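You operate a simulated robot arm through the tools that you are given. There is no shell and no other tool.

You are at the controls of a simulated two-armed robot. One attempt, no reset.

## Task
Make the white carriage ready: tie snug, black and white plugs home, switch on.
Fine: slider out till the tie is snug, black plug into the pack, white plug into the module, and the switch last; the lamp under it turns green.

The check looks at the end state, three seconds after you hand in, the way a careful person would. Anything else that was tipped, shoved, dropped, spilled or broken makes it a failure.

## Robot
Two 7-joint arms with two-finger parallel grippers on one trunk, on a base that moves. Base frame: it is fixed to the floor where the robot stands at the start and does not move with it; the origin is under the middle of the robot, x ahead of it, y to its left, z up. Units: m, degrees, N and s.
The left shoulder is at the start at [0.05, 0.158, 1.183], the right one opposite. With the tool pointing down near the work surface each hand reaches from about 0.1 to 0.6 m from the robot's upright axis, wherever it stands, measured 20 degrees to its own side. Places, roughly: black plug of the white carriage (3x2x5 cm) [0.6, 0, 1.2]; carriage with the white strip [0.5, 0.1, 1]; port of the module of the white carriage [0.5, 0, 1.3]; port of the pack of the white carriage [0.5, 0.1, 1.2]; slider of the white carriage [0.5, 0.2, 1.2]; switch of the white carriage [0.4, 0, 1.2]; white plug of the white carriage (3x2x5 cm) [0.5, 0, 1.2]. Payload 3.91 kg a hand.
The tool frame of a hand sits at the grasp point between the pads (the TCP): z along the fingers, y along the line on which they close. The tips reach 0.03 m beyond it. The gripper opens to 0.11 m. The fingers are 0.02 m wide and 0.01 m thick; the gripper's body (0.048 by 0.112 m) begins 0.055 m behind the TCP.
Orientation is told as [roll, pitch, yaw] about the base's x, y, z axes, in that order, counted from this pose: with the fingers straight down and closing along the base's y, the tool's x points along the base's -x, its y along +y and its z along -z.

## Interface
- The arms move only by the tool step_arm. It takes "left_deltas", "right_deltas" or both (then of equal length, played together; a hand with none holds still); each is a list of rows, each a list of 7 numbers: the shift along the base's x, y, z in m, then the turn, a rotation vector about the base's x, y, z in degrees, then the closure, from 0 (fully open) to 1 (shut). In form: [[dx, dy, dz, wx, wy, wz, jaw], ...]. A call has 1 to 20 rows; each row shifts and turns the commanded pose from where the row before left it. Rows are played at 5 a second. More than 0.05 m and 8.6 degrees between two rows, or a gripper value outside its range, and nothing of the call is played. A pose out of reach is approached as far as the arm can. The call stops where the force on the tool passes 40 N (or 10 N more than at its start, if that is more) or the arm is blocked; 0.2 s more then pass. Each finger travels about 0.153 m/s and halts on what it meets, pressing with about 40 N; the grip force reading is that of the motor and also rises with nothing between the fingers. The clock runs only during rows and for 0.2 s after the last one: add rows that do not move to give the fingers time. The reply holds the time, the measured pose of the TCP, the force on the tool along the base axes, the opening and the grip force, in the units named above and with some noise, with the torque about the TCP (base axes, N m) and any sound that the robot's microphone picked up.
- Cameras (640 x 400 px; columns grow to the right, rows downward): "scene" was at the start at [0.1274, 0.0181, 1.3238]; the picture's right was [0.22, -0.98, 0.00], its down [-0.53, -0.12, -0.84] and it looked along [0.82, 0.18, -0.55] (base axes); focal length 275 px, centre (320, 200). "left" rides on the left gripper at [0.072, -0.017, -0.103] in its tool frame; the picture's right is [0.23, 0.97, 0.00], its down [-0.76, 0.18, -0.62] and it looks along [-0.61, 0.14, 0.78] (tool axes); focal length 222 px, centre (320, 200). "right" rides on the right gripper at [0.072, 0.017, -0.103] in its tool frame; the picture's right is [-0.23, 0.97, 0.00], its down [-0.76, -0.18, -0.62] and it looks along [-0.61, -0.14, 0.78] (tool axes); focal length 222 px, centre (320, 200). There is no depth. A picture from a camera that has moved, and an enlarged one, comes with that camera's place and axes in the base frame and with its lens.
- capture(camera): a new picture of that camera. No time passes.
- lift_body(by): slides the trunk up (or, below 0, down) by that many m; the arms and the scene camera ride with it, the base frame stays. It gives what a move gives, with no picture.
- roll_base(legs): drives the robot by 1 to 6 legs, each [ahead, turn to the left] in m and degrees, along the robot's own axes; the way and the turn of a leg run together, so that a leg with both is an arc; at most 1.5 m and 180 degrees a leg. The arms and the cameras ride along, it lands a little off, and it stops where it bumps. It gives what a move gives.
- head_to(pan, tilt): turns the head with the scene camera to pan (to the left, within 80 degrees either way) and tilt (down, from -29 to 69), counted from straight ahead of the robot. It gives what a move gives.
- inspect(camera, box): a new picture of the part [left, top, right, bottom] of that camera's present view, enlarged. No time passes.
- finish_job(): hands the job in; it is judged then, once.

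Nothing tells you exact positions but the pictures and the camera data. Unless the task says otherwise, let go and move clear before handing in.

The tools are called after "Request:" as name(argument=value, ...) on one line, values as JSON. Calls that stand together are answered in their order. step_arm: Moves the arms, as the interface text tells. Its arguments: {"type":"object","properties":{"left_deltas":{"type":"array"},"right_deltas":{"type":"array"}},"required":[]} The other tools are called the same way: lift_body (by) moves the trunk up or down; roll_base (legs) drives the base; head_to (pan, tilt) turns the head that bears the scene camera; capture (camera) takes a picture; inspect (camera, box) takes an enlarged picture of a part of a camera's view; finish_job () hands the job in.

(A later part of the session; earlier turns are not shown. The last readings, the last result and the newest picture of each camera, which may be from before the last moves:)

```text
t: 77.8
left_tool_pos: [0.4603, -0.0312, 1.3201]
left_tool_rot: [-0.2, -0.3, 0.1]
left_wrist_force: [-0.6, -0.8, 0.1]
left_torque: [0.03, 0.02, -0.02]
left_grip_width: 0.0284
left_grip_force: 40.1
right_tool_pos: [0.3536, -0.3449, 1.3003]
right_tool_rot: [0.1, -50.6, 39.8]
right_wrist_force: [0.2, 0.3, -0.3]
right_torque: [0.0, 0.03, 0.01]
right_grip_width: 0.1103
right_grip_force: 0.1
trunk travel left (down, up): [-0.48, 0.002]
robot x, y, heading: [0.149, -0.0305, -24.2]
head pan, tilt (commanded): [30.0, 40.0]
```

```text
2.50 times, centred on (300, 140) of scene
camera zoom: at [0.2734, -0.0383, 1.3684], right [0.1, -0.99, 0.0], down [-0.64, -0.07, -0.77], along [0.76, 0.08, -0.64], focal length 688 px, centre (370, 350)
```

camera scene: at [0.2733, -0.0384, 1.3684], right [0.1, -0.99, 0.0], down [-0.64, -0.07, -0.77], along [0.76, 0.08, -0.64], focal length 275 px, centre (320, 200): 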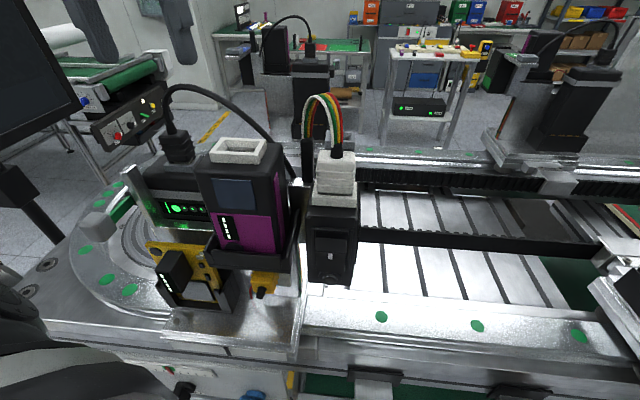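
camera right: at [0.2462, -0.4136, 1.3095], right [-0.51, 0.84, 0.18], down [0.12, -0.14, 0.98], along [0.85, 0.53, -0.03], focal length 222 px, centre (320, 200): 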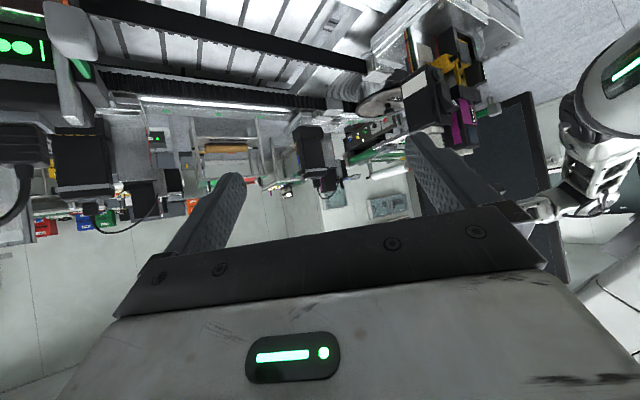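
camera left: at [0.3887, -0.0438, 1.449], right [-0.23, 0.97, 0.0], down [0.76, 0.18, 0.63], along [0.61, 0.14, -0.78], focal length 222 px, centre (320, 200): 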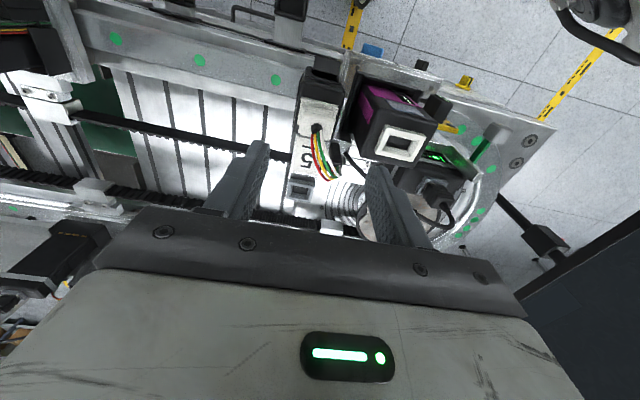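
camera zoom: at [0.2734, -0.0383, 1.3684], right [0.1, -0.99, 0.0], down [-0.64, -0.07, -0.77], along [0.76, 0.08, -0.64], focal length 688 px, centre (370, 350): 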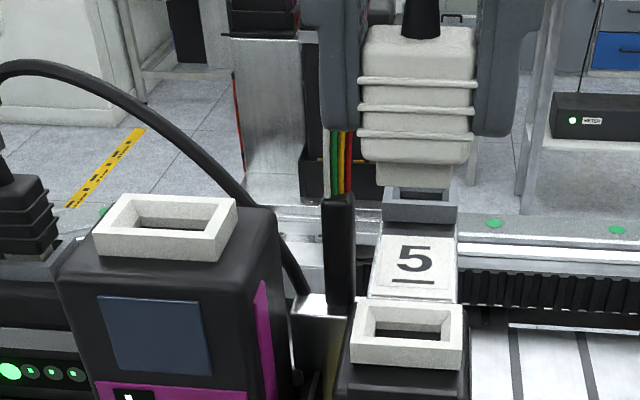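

The white plug is out cleanly. Moving it across to above the module port.

Request:
step_arm(left_deltas=[[0, 0.0253, 0, 0, 0, 0, 1.0], [-0.0008, 0.0253, 0, 0, 0, 0, 1.0], [-0.0009, 0.0253, 0, 0, 0, 0, 1.0], [0, 0, 0, 0, 0, 0, 1.0]])

Request:
inspect(camera="left", box=[270, 80, 370, 190])

Request:
inspect(camera="scene", box=[190, 60, 310, 190])

```text
t: 78.8
left_tool_pos: [0.4598, 0.044, 1.3199]
left_tool_rot: [0.1, -0.1, 0.1]
left_wrist_force: [0.7, -0.3, 0.0]
left_torque: [-0.01, -0.01, 0.0]
left_grip_width: 0.0285
left_grip_force: 40.2
right_tool_pos: [0.3529, -0.3459, 1.2987]
right_tool_rot: [0.1, -50.5, 39.7]
right_wrist_force: [0.3, 0.2, 0.8]
right_torque: [0.02, -0.03, -0.02]
right_grip_width: 0.11
right_grip_force: 0.1
trunk travel left (down, up): [-0.48, 0.002]
robot x, y, heading: [0.1498, -0.0301, -24.1]
head pan, tilt (commanded): [30.0, 40.0]
```

```text
3.64 times, centred on (320, 135) of left
camera zoom: at [0.3872, 0.028, 1.4226], right [-0.23, 0.97, 0.0], down [0.76, 0.18, 0.63], along [0.61, 0.14, -0.78], focal length 808 px, centre (320, 436)
```

zoom: 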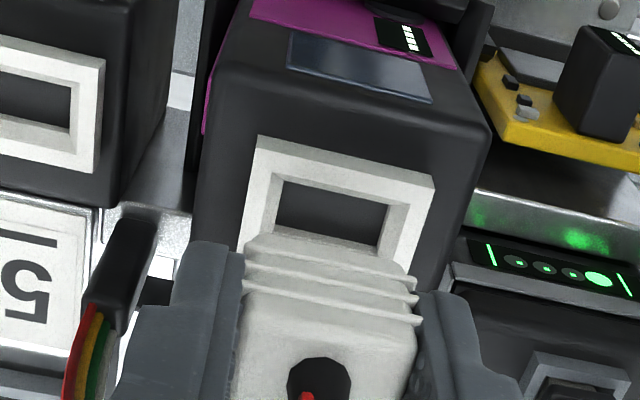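

```text
3.08 times, centred on (250, 125) of scene
camera zoom: at [0.2736, -0.0389, 1.3684], right [0.1, -0.99, 0.0], down [-0.64, -0.07, -0.77], along [0.76, 0.08, -0.64], focal length 847 px, centre (535, 431)
```

zoom: 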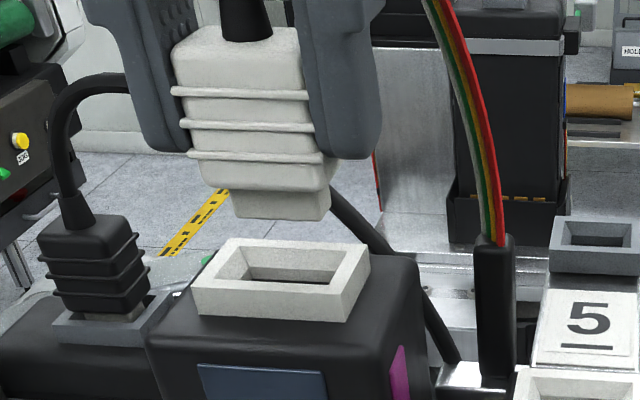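

Request:
inspect(camera="left", box=[295, 85, 355, 145])

```text
6.67 times, centred on (325, 115) of left
camera zoom: at [0.3872, 0.028, 1.4226], right [-0.23, 0.97, 0.0], down [0.76, 0.18, 0.63], along [0.61, 0.14, -0.78], focal length 1481 px, centre (287, 767)
```

zoom: 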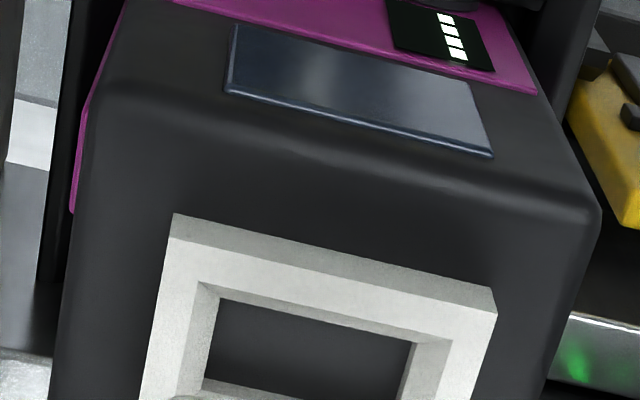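

The port's inner edges put the needed correction at about -1.2 mm x and +2.2 mm y. I'll apply that and lower until the tongue is just above the rim.

Request:
step_arm(left_deltas=[[-0.0012, 0.0022, -0.004, 0, 0, 0, 1.0], [0, 0, -0.006, 0, 0, 0, 1.0], [0, 0, 0, 0, 0, 0, 1.0]])

Request:
inspect(camera="left", box=[295, 100, 355, 160])

Request:
inspect(camera="scene", box=[210, 110, 280, 180])

```text
t: 79.6
left_tool_pos: [0.4603, 0.0464, 1.3121]
left_tool_rot: [-0.1, -0.2, 0.1]
left_wrist_force: [0.3, -0.3, -0.7]
left_torque: [-0.02, -0.03, -0.02]
left_grip_width: 0.0285
left_grip_force: 40.5
right_tool_pos: [0.3542, -0.3456, 1.3005]
right_tool_rot: [0.1, -50.5, 39.7]
right_wrist_force: [0.3, 0.3, 0.4]
right_torque: [0.0, 0.0, 0.01]
right_grip_width: 0.1101
right_grip_force: 0.1
trunk travel left (down, up): [-0.48, 0.002]
robot x, y, heading: [0.1522, -0.0266, -24.1]
head pan, tilt (commanded): [30.0, 40.0]
```

```text
6.67 times, centred on (325, 130) of left
camera zoom: at [0.387, 0.0301, 1.4137], right [-0.23, 0.97, 0.0], down [0.76, 0.18, 0.63], along [0.61, 0.14, -0.78], focal length 1481 px, centre (287, 667)
```

zoom: 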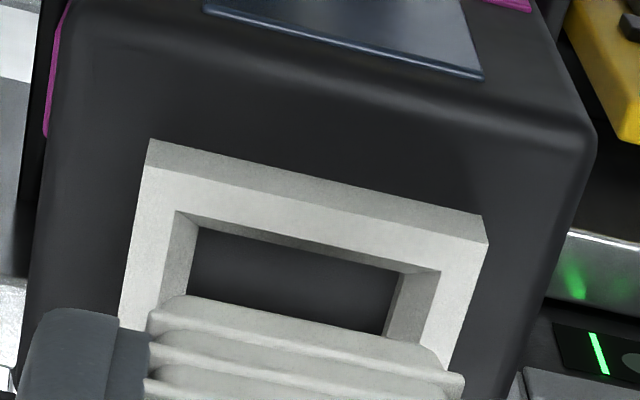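

```text
5.71 times, centred on (245, 145) of scene
camera zoom: at [0.2735, -0.0383, 1.3684], right [0.1, -0.99, 0.0], down [-0.64, -0.07, -0.77], along [0.76, 0.08, -0.64], focal length 1573 px, centre (749, 514)
```

zoom: 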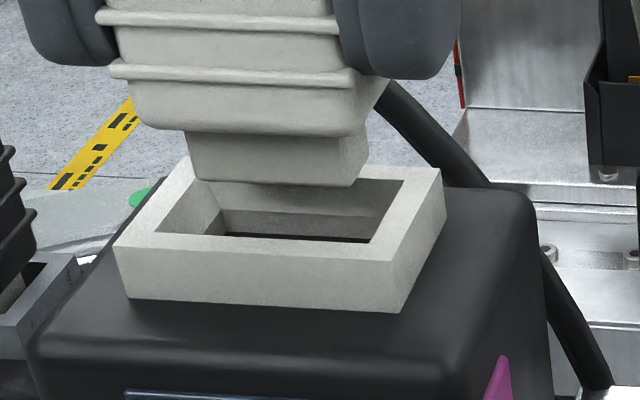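

Request:
step_arm(left_deltas=[[-0.0013, 0.0006, -0.003, 0, 0, 0, 1.0], [0, 0, -0.004, 0, 0, 0, 1.0], [0, 0, -0.003, 0, 0, 0, 1.0], [0, 0, 0, 0, 0, 0, 1.0]])

Request:
inspect(camera="left", box=[295, 120, 345, 170])

Request:
inspect(camera="scene", box=[210, 110, 280, 180])

```text
t: 80.6
left_tool_pos: [0.457, 0.046, 1.3015]
left_tool_rot: [-0.2, -0.4, 0.0]
left_wrist_force: [-2.3, 0.1, 5.0]
left_torque: [-0.02, 0.06, -0.04]
left_grip_width: 0.0287
left_grip_force: 39.6
right_tool_pos: [0.3533, -0.3446, 1.3]
right_tool_rot: [0.1, -50.8, 39.9]
right_wrist_force: [-0.7, 0.0, 0.3]
right_torque: [-0.02, -0.01, 0.02]
right_grip_width: 0.1096
right_grip_force: 0.0
trunk travel left (down, up): [-0.48, 0.002]
robot x, y, heading: [0.1502, -0.032, -24.0]
head pan, tilt (commanded): [30.0, 40.0]
```

```text
8.00 times, centred on (320, 145) of left
camera zoom: at [0.3848, 0.0299, 1.4046], right [-0.23, 0.97, 0.0], down [0.76, 0.18, 0.63], along [0.61, 0.14, -0.78], focal length 1777 px, centre (320, 640)
```

zoom: 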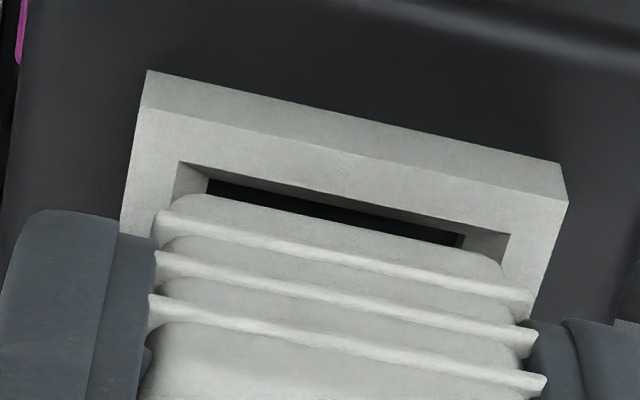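

```text
5.71 times, centred on (245, 145) of scene
camera zoom: at [0.2728, -0.0384, 1.3685], right [0.1, -0.99, 0.0], down [-0.64, -0.07, -0.77], along [0.76, 0.08, -0.64], focal length 1573 px, centre (749, 514)
```

zoom: 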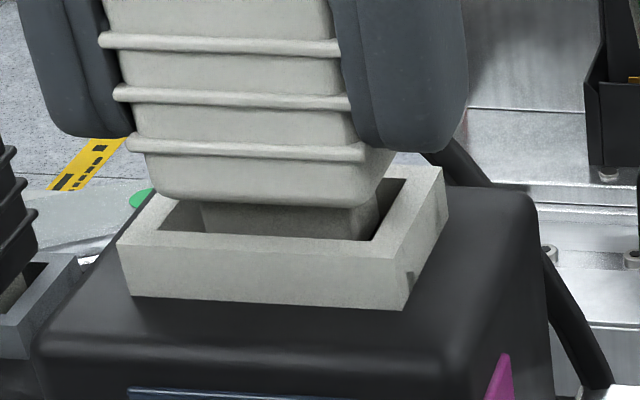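

The tongue is in the funnel with a light push toward -x (-2.3 N). Comparing with the parked picture, I need about -0.7 mm x and +0.4 mm y. Correcting and continuing down.

Request:
step_arm(left_deltas=[[-0.0007, 0.0004, 0.0005, 0, 0, 0, 1.0], [0, 0, -0.0025, 0, 0, 0, 1.0], [0, 0, -0.0015, 0, 0, 0, 1.0]])

Request:
inspect(camera="left", box=[295, 120, 345, 170])

Request:
inspect(camera="scene", box=[210, 110, 280, 180])

```text
t: 81.4
left_tool_pos: [0.4572, 0.0468, 1.3014]
left_tool_rot: [-0.4, -0.8, 0.2]
left_wrist_force: [4.9, 4.3, 39.0]
left_torque: [0.24, -0.26, 0.02]
left_grip_width: 0.0284
left_grip_force: 39.9
right_tool_pos: [0.3517, -0.3439, 1.3018]
right_tool_rot: [0.0, -50.8, 40.0]
right_wrist_force: [0.4, 0.0, -0.1]
right_torque: [-0.01, 0.0, -0.01]
right_grip_width: 0.11
right_grip_force: 0.1
trunk travel left (down, up): [-0.48, 0.002]
robot x, y, heading: [0.1522, -0.0299, -24.1]
head pan, tilt (commanded): [30.0, 40.0]
```

```text
8.00 times, centred on (320, 145) of left
camera zoom: at [0.3829, 0.0308, 1.4025], right [-0.23, 0.97, -0.01], down [0.75, 0.18, 0.63], along [0.62, 0.14, -0.78], focal length 1777 px, centre (320, 640)
```

zoom: 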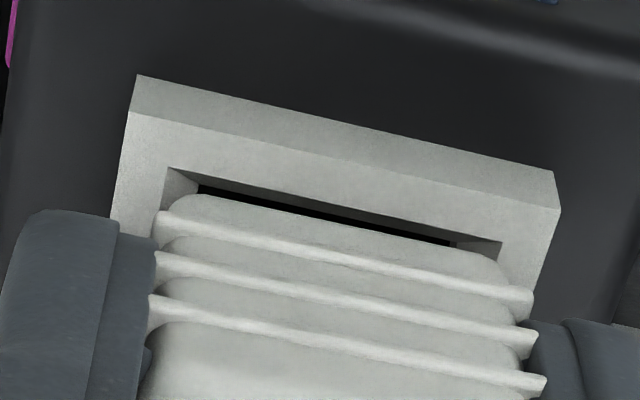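

```text
5.71 times, centred on (245, 145) of scene
camera zoom: at [0.2724, -0.0378, 1.3692], right [0.1, -0.99, 0.0], down [-0.64, -0.07, -0.77], along [0.76, 0.08, -0.64], focal length 1573 px, centre (749, 514)
```

zoom: 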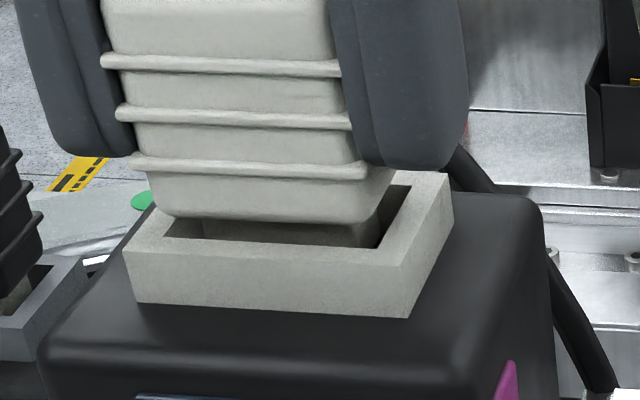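

Pressing reached 39 N with the y-pattern matching the parked one and x perhaps 0.5 mm short. I'll ease the load, shift +0.5 mm x, and press again moderately to check for the same firm seat.

Request:
step_arm(left_deltas=[[0, 0, 0.003, 0, 0, 0, 1.0], [0.0005, -0.0002, 0, 0, 0, 0, 1.0], [0, 0, -0.0015, 0, 0, 0, 1.0], [0, 0, -0.001, 0, 0, 0, 1.0]])

Request:
inspect(camera="left", box=[295, 120, 345, 170])

Request:
inspect(camera="scene", box=[220, 125, 270, 175])

```text
t: 82.4
left_tool_pos: [0.4566, 0.0477, 1.3007]
left_tool_rot: [-0.4, -0.5, 0.2]
left_wrist_force: [5.8, 4.7, 39.6]
left_torque: [0.29, -0.27, -0.03]
left_grip_width: 0.0282
left_grip_force: 40.3
right_tool_pos: [0.352, -0.3458, 1.3007]
right_tool_rot: [0.1, -50.7, 39.7]
right_wrist_force: [-0.1, 0.5, 0.0]
right_torque: [-0.03, 0.0, 0.0]
right_grip_width: 0.1101
right_grip_force: 0.0
trunk travel left (down, up): [-0.48, 0.002]
robot x, y, heading: [0.1524, -0.03, -24.1]
head pan, tilt (commanded): [30.0, 40.0]
```

```text
8.00 times, centred on (320, 145) of left
camera zoom: at [0.3834, 0.0309, 1.4027], right [-0.23, 0.97, -0.01], down [0.76, 0.19, 0.63], along [0.61, 0.14, -0.78], focal length 1777 px, centre (320, 640)
```

zoom: 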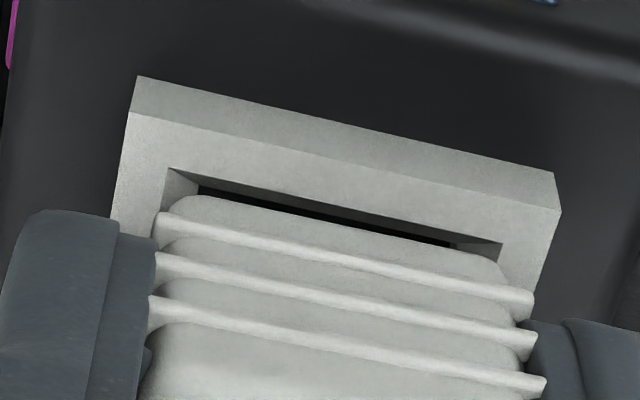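

```text
8.00 times, centred on (245, 150) of scene
camera zoom: at [0.2722, -0.038, 1.3688], right [0.1, -0.99, 0.0], down [-0.64, -0.07, -0.77], along [0.76, 0.08, -0.64], focal length 2203 px, centre (920, 600)
```

zoom: 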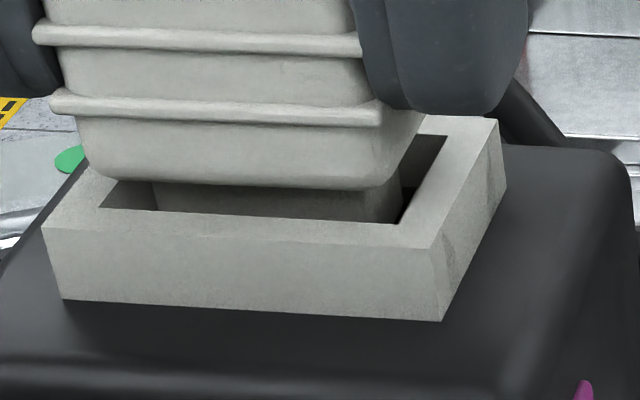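

By the size and position of the rim in the hand camera, the white plug is within about 1.5 mm of its parked depth and centred. As with the black one, I'll ease the load and rock it gently to help it settle fully.

Request:
step_arm(left_deltas=[[0.0003, 0, 0.0015, 0, 0, 0, 1.0], [0, 0, 0, 0, 1.3, 0, 1.0], [0, 0, 0, 0, -2.6, 0, 1.0], [0, 0, 0, 0, 1.3, 0, 1.0], [0, 0, 0, 1.3, 0, 0, 1.0], [0, 0, 0, -2.6, 0, 0, 1.0], [0, 0, 0, 1.3, 0, 0, 1.0], [0, 0, 0, 0, 0, 2, 1.0], [0, 0, 0, 0, 0, -4, 1.0], [0, 0, 0, 0, 0, 2, 1.0], [0, 0, 0, 0, 0, 0, 1.0]])

Request:
inspect(camera="left", box=[295, 120, 345, 170])

Request:
inspect(camera="scene", box=[220, 125, 270, 175])

```text
t: 84.8
left_tool_pos: [0.4565, 0.0464, 1.3001]
left_tool_rot: [-0.3, -0.5, 0.2]
left_wrist_force: [4.0, 6.0, 35.8]
left_torque: [0.31, -0.22, -0.01]
left_grip_width: 0.0287
left_grip_force: 40.0
right_tool_pos: [0.3536, -0.3448, 1.3011]
right_tool_rot: [0.0, -50.7, 39.9]
right_wrist_force: [0.3, -0.6, -0.5]
right_torque: [0.0, -0.01, -0.01]
right_grip_width: 0.1101
right_grip_force: 0.1
trunk travel left (down, up): [-0.48, 0.002]
robot x, y, heading: [0.1511, -0.0268, -24.2]
head pan, tilt (commanded): [30.0, 40.0]
```

```text
8.00 times, centred on (320, 145) of left
camera zoom: at [0.3837, 0.0304, 1.4026], right [-0.23, 0.97, -0.01], down [0.76, 0.18, 0.63], along [0.61, 0.14, -0.78], focal length 1777 px, centre (320, 640)
```

zoom: 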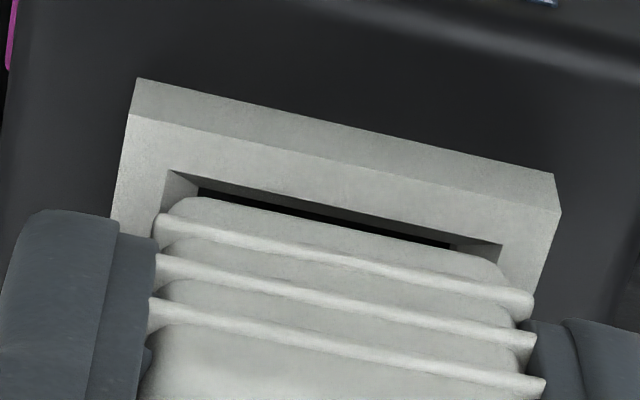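

```text
8.00 times, centred on (245, 150) of scene
camera zoom: at [0.2722, -0.0377, 1.3686], right [0.1, -0.99, 0.0], down [-0.64, -0.07, -0.77], along [0.76, 0.08, -0.64], focal length 2203 px, centre (920, 600)
```

zoom: 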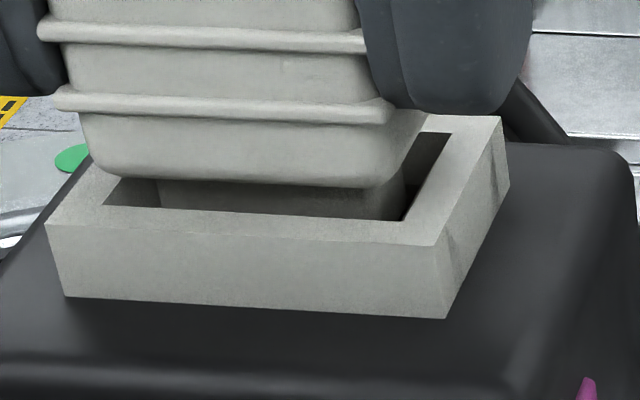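

The white plug is at the same kind of firm, centred stop as the black one. I'll release it, then press its shoulders from above to be sure, as before.

Request:
step_arm(left_deltas=[[0, 0, 0.003, 0, 0, 0, 0.95], [0, 0, 0.001, 0, 0, 0, 0.7], [0, 0, 0, 0, 0, 0, 0.58], [0, 0, 0.011, 0, 0, 0, 0.58], [0, 0, 0.012, 0, 0, 0, 0.58], [0, 0, 0.01, 0, 0, 0, 0.58], [0, 0, 0, 0, 0, 0, 0.58]])

Request:
inspect(camera="left", box=[260, 80, 380, 200])

Request:
inspect(camera="scene", box=[210, 90, 290, 180])

```text
t: 86.4
left_tool_pos: [0.4559, 0.0469, 1.335]
left_tool_rot: [-0.1, -0.1, 0.1]
left_wrist_force: [-0.1, 0.6, -0.6]
left_torque: [-0.01, -0.01, 0.0]
left_grip_width: 0.0461
left_grip_force: 0.1
right_tool_pos: [0.3544, -0.3465, 1.2992]
right_tool_rot: [0.1, -50.6, 39.8]
right_wrist_force: [0.1, 0.6, 0.3]
right_torque: [-0.02, 0.03, 0.02]
right_grip_width: 0.1101
right_grip_force: 0.1
trunk travel left (down, up): [-0.48, 0.002]
robot x, y, heading: [0.1509, -0.0306, -24.0]
head pan, tilt (commanded): [30.0, 40.0]
```

```text
3.33 times, centred on (320, 140) of left
camera zoom: at [0.3835, 0.0301, 1.4376], right [-0.23, 0.97, 0.0], down [0.76, 0.18, 0.63], along [0.61, 0.14, -0.78], focal length 740 px, centre (320, 400)
```

zoom: 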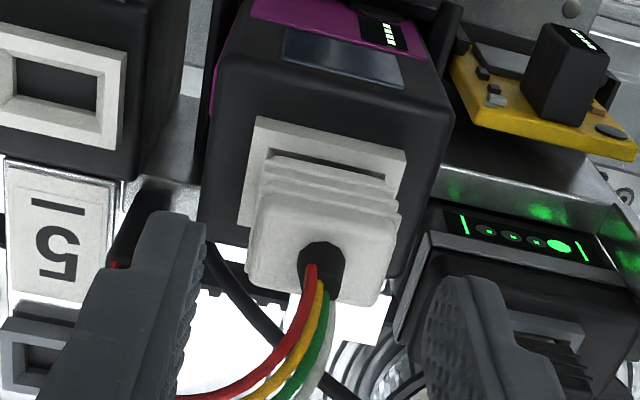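

```text
4.44 times, centred on (250, 135) of scene
camera zoom: at [0.2735, -0.0383, 1.3684], right [0.1, -0.99, 0.0], down [-0.64, -0.07, -0.77], along [0.76, 0.08, -0.64], focal length 1224 px, centre (631, 489)
```

zoom: 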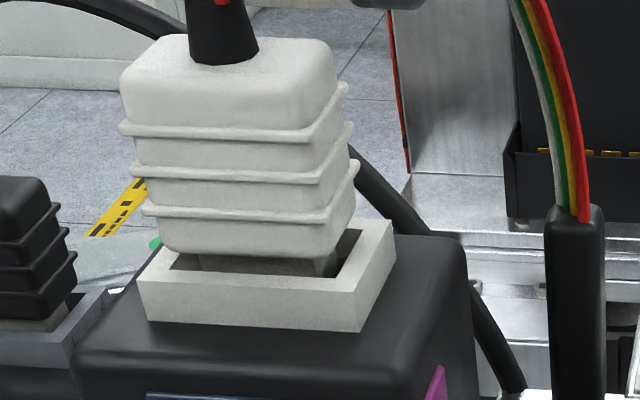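

The white plug stands in the module, but by my measure it may be about 1 mm shallower than the reference depth. I'll inspect it closely unobstructed to see which way it is off.

Request:
inspect(camera="left", box=[295, 90, 350, 145])

Request:
inspect(camera="scene", box=[222, 132, 266, 172])

```text
7.27 times, centred on (322, 118) of left
camera zoom: at [0.3835, 0.0301, 1.4376], right [-0.23, 0.97, 0.0], down [0.76, 0.18, 0.63], along [0.61, 0.14, -0.78], focal length 1615 px, centre (302, 800)
```

zoom: 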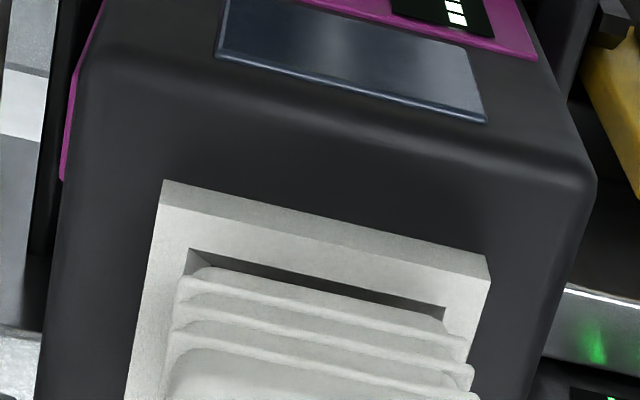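

```text
10.00 times, centred on (244, 152) of scene
camera zoom: at [0.2735, -0.0383, 1.3684], right [0.1, -0.99, 0.0], down [-0.64, -0.07, -0.77], along [0.76, 0.08, -0.64], focal length 2753 px, centre (1080, 680)
```

zoom: 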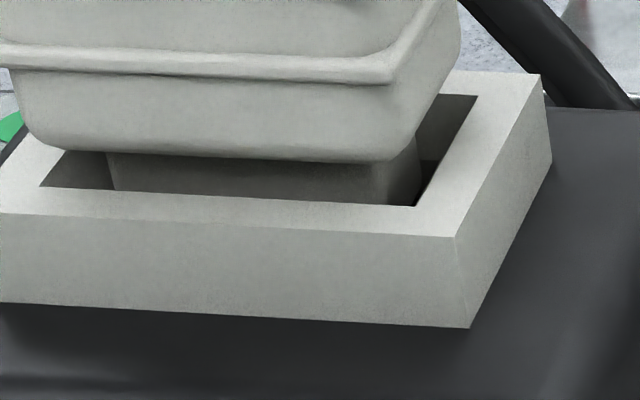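

The plug looks centred in y but about 0.75 mm too far toward +x, consistent with the earlier -x push. I'll regrip it, lift a millimetre, shift -0.7 mm in x and press lightly.

Request:
step_arm(left_deltas=[[0, -0.0008, -0.011, 0, 0, 0, 0.58], [0, 0, -0.012, 0, 0, 0, 0.58], [0, 0, -0.01, 0, 0, 0, 0.58], [0, 0, 0, 0, 0, 0, 0.75], [0, 0, 0, 0, 0, 0, 1.0], [0, 0, 0, 0, 0, 0, 1.0]])

Request:
inspect(camera="left", box=[295, 120, 345, 170])

```text
t: 87.8
left_tool_pos: [0.4581, 0.0463, 1.3029]
left_tool_rot: [-0.2, -0.3, 0.1]
left_wrist_force: [0.7, 3.8, 3.1]
left_torque: [0.2, -0.02, 0.02]
left_grip_width: 0.0286
left_grip_force: 40.1
right_tool_pos: [0.3537, -0.3455, 1.3008]
right_tool_rot: [0.0, -50.7, 39.8]
right_wrist_force: [-0.5, 0.0, 0.3]
right_torque: [0.01, 0.01, -0.03]
right_grip_width: 0.1103
right_grip_force: 0.0
trunk travel left (down, up): [-0.48, 0.002]
robot x, y, heading: [0.1557, -0.0258, -24.0]
head pan, tilt (commanded): [30.0, 40.0]
```

```text
8.00 times, centred on (320, 145) of left
camera zoom: at [0.3842, 0.0299, 1.4054], right [-0.23, 0.97, 0.0], down [0.76, 0.18, 0.63], along [0.61, 0.14, -0.78], focal length 1777 px, centre (320, 640)
```

zoom: 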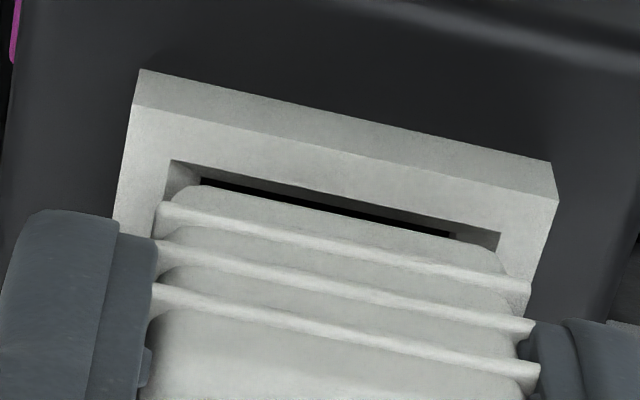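

Request:
step_arm(left_deltas=[[0, 0.0005, 0.001, 0, 0, 0, 1.0], [-0.0007, 0, 0, 0, 0, 0, 1.0], [0, 0, -0.0015, 0, 0, 0, 1.0], [0, 0, -0.001, 0, 0, 0, 1.0]])

Request:
inspect(camera="left", box=[295, 120, 345, 170])

Request:
inspect(camera="scene", box=[222, 132, 266, 172])

```text
t: 88.8
left_tool_pos: [0.4561, 0.046, 1.3029]
left_tool_rot: [-0.2, -0.5, 0.2]
left_wrist_force: [1.0, 1.7, 18.2]
left_torque: [0.06, -0.03, -0.01]
left_grip_width: 0.0284
left_grip_force: 40.0
right_tool_pos: [0.3522, -0.3454, 1.3008]
right_tool_rot: [0.0, -50.7, 39.8]
right_wrist_force: [-0.4, 0.4, 0.2]
right_torque: [0.01, 0.01, -0.02]
right_grip_width: 0.1102
right_grip_force: 0.1
trunk travel left (down, up): [-0.48, 0.002]
robot x, y, heading: [0.1526, -0.031, -24.2]
head pan, tilt (commanded): [30.0, 40.0]
```

```text
8.00 times, centred on (320, 145) of left
camera zoom: at [0.3821, 0.0297, 1.4051], right [-0.23, 0.97, -0.01], down [0.76, 0.18, 0.63], along [0.61, 0.14, -0.78], focal length 1777 px, centre (320, 640)
```

zoom: 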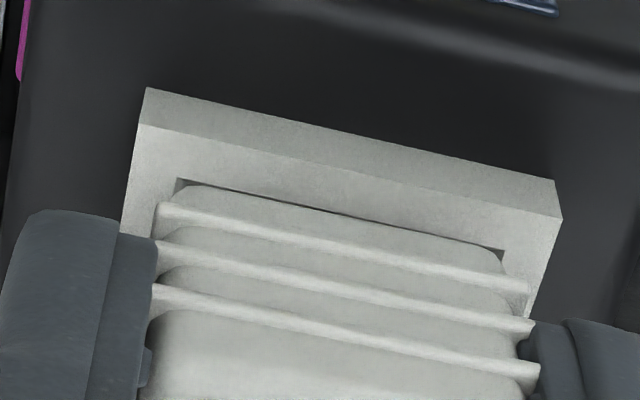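

```text
10.00 times, centred on (244, 152) of scene
camera zoom: at [0.2726, -0.0383, 1.3688], right [0.1, -0.99, 0.0], down [-0.64, -0.07, -0.77], along [0.76, 0.08, -0.64], focal length 2753 px, centre (1080, 680)
```

zoom: 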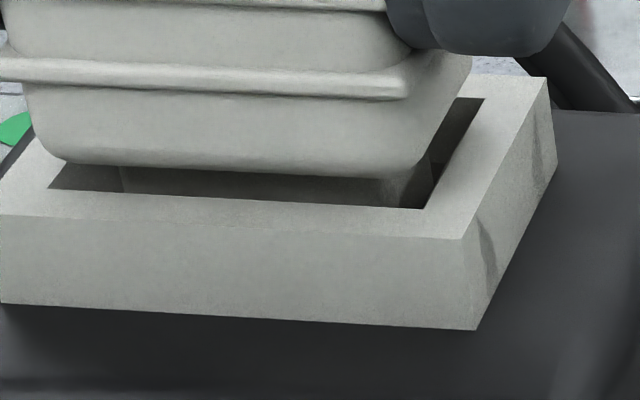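

A clear change: the rim pattern now matches the parked picture, the dark gap is gone and the visible tongue dropped to the reference level. I'll press a little more to confirm it's bottomed.

Request:
step_arm(left_deltas=[[0, 0, -0.0015, 0, 0, 0, 1.0], [0, 0, -0.0005, 0, 0, 0, 1.0]])

Request:
inspect(camera="left", box=[295, 120, 345, 170])

Request:
inspect(camera="scene", box=[222, 132, 266, 172])

```text
t: 89.4
left_tool_pos: [0.4557, 0.0464, 1.3015]
left_tool_rot: [-0.3, -0.5, 0.2]
left_wrist_force: [2.8, 2.5, 33.6]
left_torque: [0.19, -0.17, 0.02]
left_grip_width: 0.0284
left_grip_force: 39.9
right_tool_pos: [0.3527, -0.3454, 1.3]
right_tool_rot: [0.0, -50.8, 39.8]
right_wrist_force: [0.0, -0.8, -0.2]
right_torque: [-0.03, 0.04, -0.03]
right_grip_width: 0.1102
right_grip_force: 0.1
trunk travel left (down, up): [-0.48, 0.002]
robot x, y, heading: [0.154, -0.026, -24.3]
head pan, tilt (commanded): [30.0, 40.0]
```

```text
8.00 times, centred on (320, 145) of left
camera zoom: at [0.3815, 0.0297, 1.4034], right [-0.23, 0.97, -0.01], down [0.76, 0.18, 0.63], along [0.61, 0.14, -0.78], focal length 1777 px, centre (320, 640)
```

zoom: 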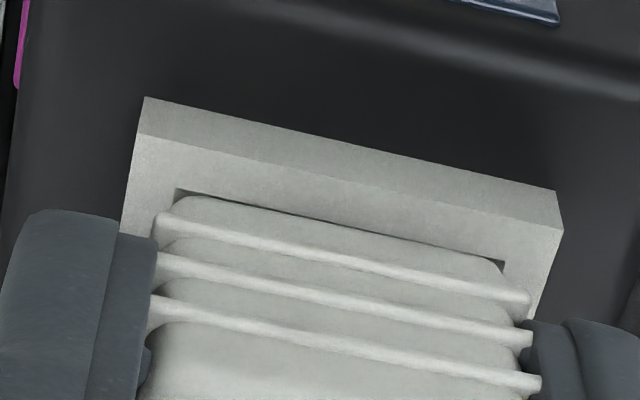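

```text
10.00 times, centred on (244, 152) of scene
camera zoom: at [0.2722, -0.0382, 1.3688], right [0.1, -0.99, 0.0], down [-0.64, -0.07, -0.77], along [0.76, 0.08, -0.64], focal length 2753 px, centre (1080, 680)
```

zoom: 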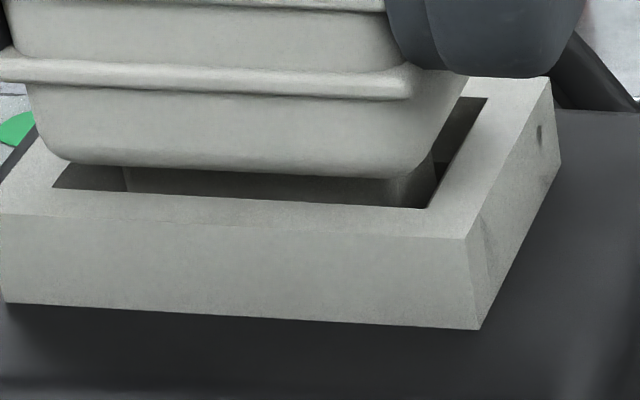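

The white plug now sits exactly as it did when parked, so it is home; the fingers just slip on further pressing. Applying the same yardstick, the black plug's settled depth matches too. I'll release and raise the hand.

Request:
step_arm(left_deltas=[[0, 0, 0.003, 0, 0, 0, 0.95], [0, 0, 0.001, 0, 0, 0, 0.7], [0, 0, 0, 0, 0, 0, 0.58], [0, 0, 0.012, 0, 0, 0, 0.58], [0, 0, 0.014, 0, 0, 0, 0.58], [0, 0, 0.014, 0, 0, 0, 0.58]])

Request:
inspect(camera="scene", box=[222, 122, 266, 172])

Request:
inspect(camera="scene", box=[165, 125, 209, 175])

Request:
inspect(camera="left", box=[295, 85, 355, 145])

```text
t: 90.8
left_tool_pos: [0.4542, 0.046, 1.3431]
left_tool_rot: [0.0, -0.2, 0.3]
left_wrist_force: [0.3, -0.1, -0.1]
left_torque: [0.01, 0.03, -0.05]
left_grip_width: 0.0462
left_grip_force: 0.0
right_tool_pos: [0.3531, -0.3451, 1.2998]
right_tool_rot: [0.2, -50.6, 39.8]
right_wrist_force: [0.4, 0.3, -0.7]
right_torque: [0.01, 0.02, -0.04]
right_grip_width: 0.1101
right_grip_force: 0.0
trunk travel left (down, up): [-0.48, 0.002]
robot x, y, heading: [0.1487, -0.03, -24.2]
head pan, tilt (commanded): [30.0, 40.0]
```

```text
8.00 times, centred on (244, 147) of scene
camera zoom: at [0.2734, -0.0384, 1.3684], right [0.1, -0.99, 0.0], down [-0.64, -0.07, -0.77], along [0.76, 0.08, -0.64], focal length 2203 px, centre (928, 624)
```

zoom: 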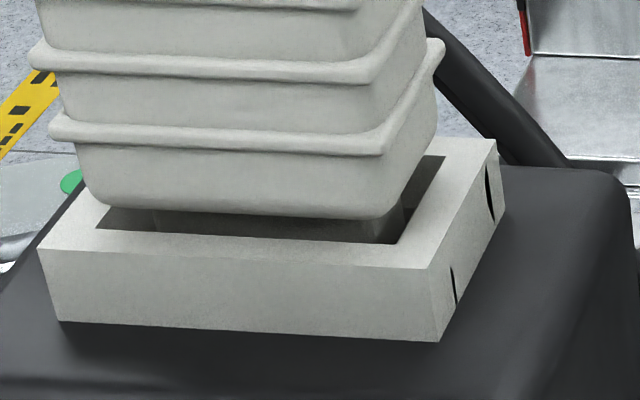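

```text
8.00 times, centred on (187, 150) of scene
camera zoom: at [0.2734, -0.0384, 1.3684], right [0.1, -0.99, 0.0], down [-0.64, -0.07, -0.77], along [0.76, 0.08, -0.64], focal length 2203 px, centre (1384, 600)
```

zoom: 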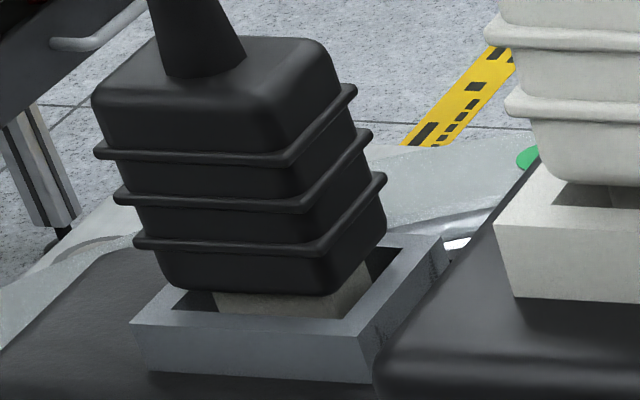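

```text
6.67 times, centred on (325, 115) of left
camera zoom: at [0.3817, 0.03, 1.4455], right [-0.23, 0.97, 0.0], down [0.76, 0.18, 0.63], along [0.61, 0.14, -0.78], focal length 1481 px, centre (287, 767)
```

zoom: 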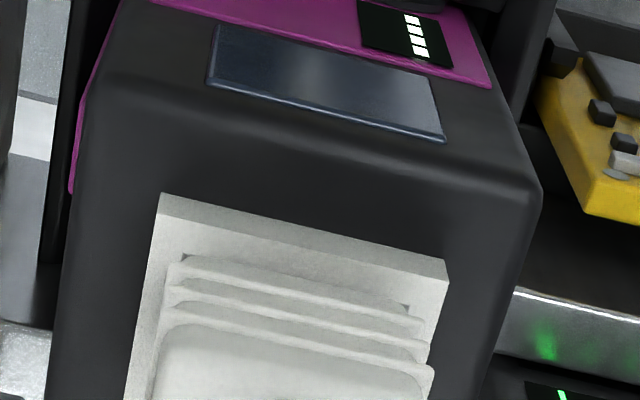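

Both plugs now measure as centred and at home depth. Next is the switch: I'll look closely at the rocker and the lamp on the tower.

Request:
inspect(camera="scene", box=[295, 185, 370, 295])

Request:
inspect(camera="right", box=[390, 60, 500, 160])

Request:
capture(camera="left")

```text
3.64 times, centred on (332, 240) of scene
camera zoom: at [0.2734, -0.0384, 1.3684], right [0.1, -0.99, 0.0], down [-0.64, -0.07, -0.77], along [0.76, 0.08, -0.64], focal length 1001 px, centre (274, 54)
```

zoom: 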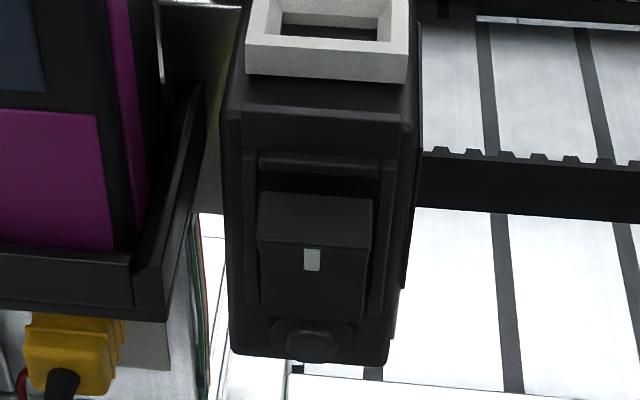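

```text
4.00 times, centred on (445, 110) of right
camera zoom: at [0.2463, -0.4136, 1.3095], right [-0.51, 0.84, 0.18], down [0.12, -0.14, 0.98], along [0.85, 0.53, -0.03], focal length 888 px, centre (-180, 560)
```

zoom: 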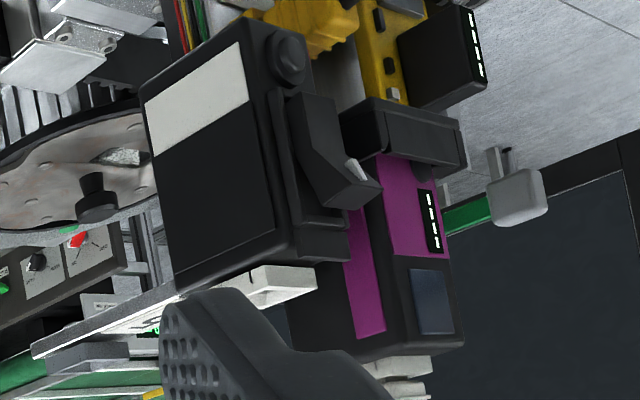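

```text
taken
camera left: at [0.3817, 0.03, 1.4455], right [-0.23, 0.97, 0.0], down [0.76, 0.18, 0.63], along [0.61, 0.14, -0.78], focal length 222 px, centre (320, 200)
```

left: 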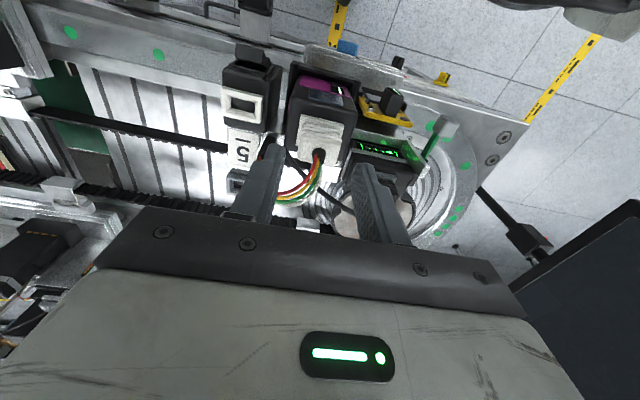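

The rocker's upper end, with the white "I" mark near [0.416, -0.032, 1.188], sticks out and the lamp below is dark, so "on" means pushing that upper end in (+x). I'd like more room for a forward-tilted push, so I'll raise the hand straight up off the plug first and then back the base off a little.

Request:
step_arm(left_deltas=[[0, 0, 0.015, 0, 0, 0, 0.5], [0, 0, 0.015, 0, 0, 0, 0.4], [-0.02, 0, 0.005, 0, 0, 0, 0.3], [-0.03, 0.01, 0, 0, 0, 0, 0.3]])

Request:
capture(camera="scene")

```text
t: 91.6
left_tool_pos: [0.4498, 0.0462, 1.3749]
left_tool_rot: [0.1, 0.0, 0.7]
left_wrist_force: [7.3, -1.5, -14.0]
left_torque: [0.29, -0.71, 0.22]
left_grip_width: 0.077
left_grip_force: 0.0
right_tool_pos: [0.3536, -0.3447, 1.3005]
right_tool_rot: [0.0, -50.7, 39.8]
right_wrist_force: [-0.3, 0.1, -0.2]
right_torque: [-0.01, 0.02, 0.0]
right_grip_width: 0.11
right_grip_force: 0.1
trunk travel left (down, up): [-0.48, 0.002]
robot x, y, heading: [0.1516, -0.0296, -24.1]
head pan, tilt (commanded): [30.0, 40.0]
stopped in row 3 (left hand): the force on the tool passed its limit at 48 N (the readings are from after the stop); the commanded pose is now the measured one
```

```text
taken
camera scene: at [0.2748, -0.037, 1.3725], right [0.11, -0.99, 0.0], down [-0.6, -0.07, -0.8], along [0.79, 0.09, -0.61], focal length 275 px, centre (320, 200)
```

scene: 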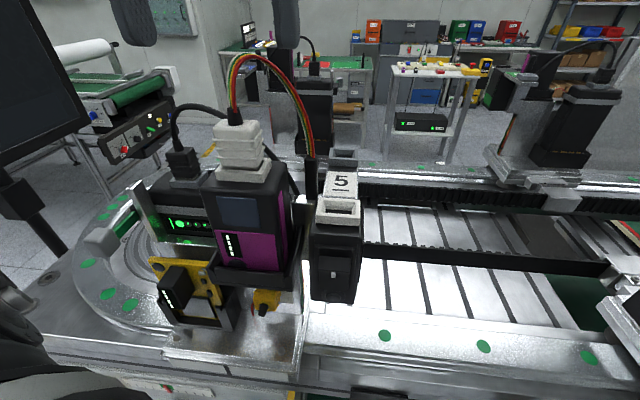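

The stop came from my own left arm or hand touching the robot's head: the head camera has shifted and tilted slightly, and nothing on the bench moved. I'll move the hand forward and slightly down to clear it.

Request:
step_arm(left_deltas=[[0.01, 0, 0, 0, 0, 0, 0.3]])

Request:
capture(camera="scene")

Request:
inspect(camera="scene", box=[190, 30, 350, 200])

```text
t: 92.0
left_tool_pos: [0.4608, 0.0479, 1.3757]
left_tool_rot: [-0.2, 0.0, 0.6]
left_wrist_force: [0.7, 0.0, -3.0]
left_torque: [0.05, -0.12, 0.03]
left_grip_width: 0.0769
left_grip_force: 0.0
right_tool_pos: [0.3539, -0.3453, 1.3004]
right_tool_rot: [0.0, -50.6, 39.6]
right_wrist_force: [-0.1, 0.5, -0.7]
right_torque: [-0.01, -0.01, 0.0]
right_grip_width: 0.11
right_grip_force: 0.0
trunk travel left (down, up): [-0.48, 0.002]
robot x, y, heading: [0.1509, -0.0258, -23.9]
head pan, tilt (commanded): [30.0, 40.0]
```

```text
taken
camera scene: at [0.2741, -0.0381, 1.3691], right [0.1, -0.99, 0.0], down [-0.63, -0.07, -0.77], along [0.77, 0.08, -0.64], focal length 275 px, centre (320, 200)
```

scene: 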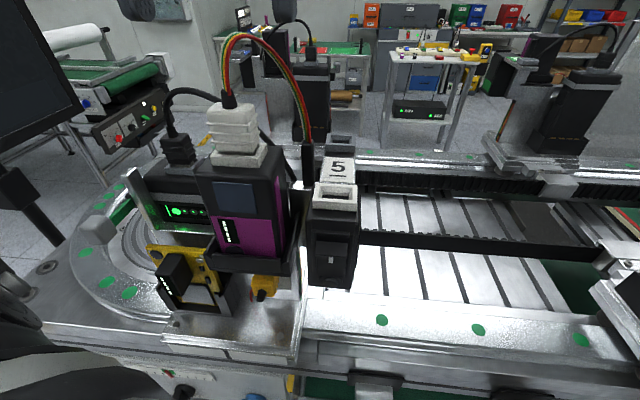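

```text
2.35 times, centred on (270, 115) of scene
camera zoom: at [0.2741, -0.0381, 1.3691], right [0.1, -0.99, 0.0], down [-0.63, -0.07, -0.77], along [0.77, 0.08, -0.64], focal length 648 px, centre (438, 400)
```

zoom: 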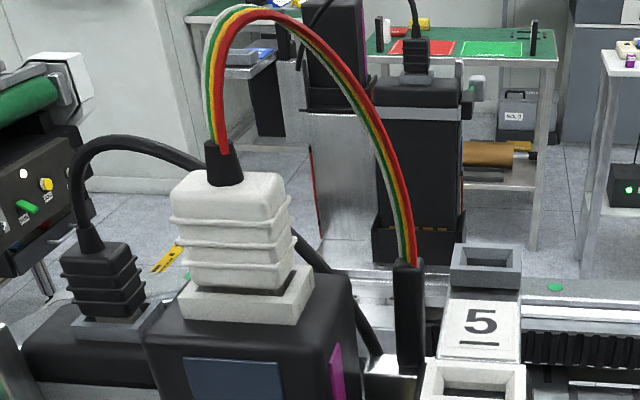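

Nothing on the carriage moved and both plugs are still seated. I'll take the hand sideways to the left, away from the head.

Request:
step_arm(left_deltas=[[0.008, 0.02, 0.0, 0, 0, 0, 0.3], [0.005, 0.03, -0.005, 0, 0, 0, 0.4], [0.0, 0.03, -0.01, 0, 0, 0, 0.5], [0.0, 0.03, -0.005, 0, 0, 0, 0.6]])

Request:
capture(camera="scene")

```text
t: 93.0
left_tool_pos: [0.4726, 0.156, 1.3542]
left_tool_rot: [-0.1, 0.0, 0.6]
left_wrist_force: [0.2, 0.7, -0.5]
left_torque: [0.0, 0.02, -0.01]
left_grip_width: 0.0441
left_grip_force: 0.1
right_tool_pos: [0.3533, -0.3443, 1.2994]
right_tool_rot: [0.1, -50.6, 39.7]
right_wrist_force: [-0.4, 0.2, 0.7]
right_torque: [-0.02, -0.01, -0.01]
right_grip_width: 0.11
right_grip_force: 0.1
trunk travel left (down, up): [-0.48, 0.002]
robot x, y, heading: [0.1544, -0.0269, -24.0]
head pan, tilt (commanded): [30.0, 40.0]
```

```text
taken
camera scene: at [0.2735, -0.0377, 1.3684], right [0.1, -0.99, 0.0], down [-0.64, -0.07, -0.77], along [0.76, 0.08, -0.64], focal length 275 px, centre (320, 200)
```

scene: 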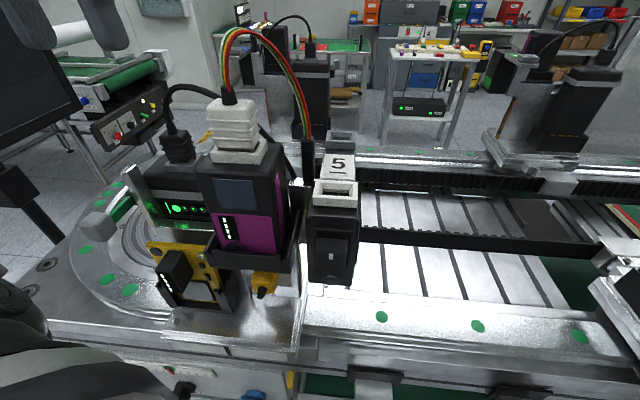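

All clear again. For the switch it will be easiest to go back to a straight heading and use the right hand, retracing the base moves: back off, turn left 24°, and back off a bit more.

Request:
roll_base(legs=[[-0.07, 0]])

Request:
roll_base(legs=[[0, 24.2]])

Request:
roll_base(legs=[[-0.06, 0]])

Request:
head_to(pan=8, tilt=36)

Request:
capture(camera="scene")

```text
t: 94.0
left_tool_pos: [0.4107, 0.1823, 1.3533]
left_tool_rot: [-0.1, 0.0, 0.6]
left_wrist_force: [0.1, -0.1, 0.1]
left_torque: [0.01, 0.01, -0.02]
left_grip_width: 0.0441
left_grip_force: 0.1
right_tool_pos: [0.2909, -0.3168, 1.3011]
right_tool_rot: [0.0, -50.6, 39.8]
right_wrist_force: [-0.4, 0.3, -0.1]
right_torque: [0.0, 0.0, -0.01]
right_grip_width: 0.1097
right_grip_force: 0.1
trunk travel left (down, up): [-0.48, 0.002]
robot x, y, heading: [0.0925, 0.0006, -24.1]
head pan, tilt (commanded): [30.0, 40.0]
```

```text
t: 95.6
left_tool_pos: [0.3076, 0.2969, 1.3538]
left_tool_rot: [-0.2, 0.0, 24.7]
left_wrist_force: [0.4, -0.3, 0.4]
left_torque: [0.01, 0.0, 0.01]
left_grip_width: 0.0439
left_grip_force: 0.0
right_tool_pos: [0.4031, -0.2074, 1.2998]
right_tool_rot: [0.1, -50.6, 63.8]
right_wrist_force: [-0.6, -0.2, -0.5]
right_torque: [-0.02, -0.01, 0.04]
right_grip_width: 0.1099
right_grip_force: 0.0
trunk travel left (down, up): [-0.48, 0.002]
robot x, y, heading: [0.0862, -0.0022, 0.0]
head pan, tilt (commanded): [30.0, 40.0]
```

```text
t: 96.6
left_tool_pos: [0.246, 0.2979, 1.3546]
left_tool_rot: [-0.3, -0.1, 24.7]
left_wrist_force: [0.2, -0.4, 0.7]
left_torque: [0.01, -0.06, 0.02]
left_grip_width: 0.0441
left_grip_force: 0.1
right_tool_pos: [0.3409, -0.2073, 1.3005]
right_tool_rot: [0.0, -50.7, 63.8]
right_wrist_force: [0.6, -0.1, -0.2]
right_torque: [0.0, -0.04, -0.01]
right_grip_width: 0.1101
right_grip_force: 0.0
trunk travel left (down, up): [-0.48, 0.002]
robot x, y, heading: [0.0291, -0.0034, 0.1]
head pan, tilt (commanded): [30.0, 40.0]
```

```text
t: 97.5
left_tool_pos: [0.2473, 0.2977, 1.3554]
left_tool_rot: [-0.1, 0.1, 24.7]
left_wrist_force: [0.2, -0.3, -0.9]
left_torque: [-0.04, -0.02, 0.03]
left_grip_width: 0.0438
left_grip_force: 0.0
right_tool_pos: [0.3424, -0.207, 1.2983]
right_tool_rot: [0.0, -50.5, 63.7]
right_wrist_force: [0.3, -0.2, 0.1]
right_torque: [-0.02, 0.04, 0.05]
right_grip_width: 0.11
right_grip_force: 0.1
trunk travel left (down, up): [-0.48, 0.002]
robot x, y, heading: [0.0302, -0.0001, 0.2]
head pan, tilt (commanded): [8.0, 36.0]
```

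```text
taken
camera scene: at [0.156, 0.0092, 1.3744], right [0.14, -0.99, 0.0], down [-0.58, -0.08, -0.81], along [0.8, 0.11, -0.59], focal length 275 px, centre (320, 200)
```

scene: 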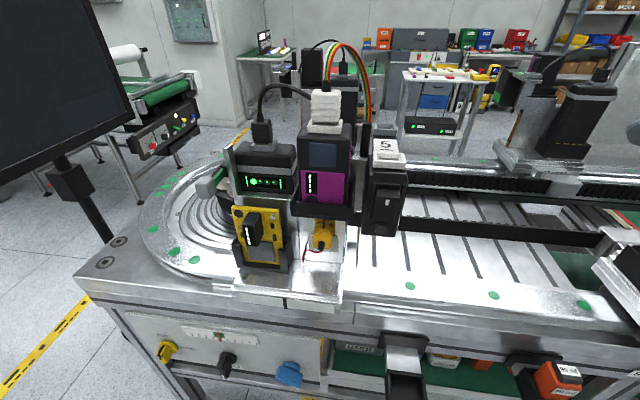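

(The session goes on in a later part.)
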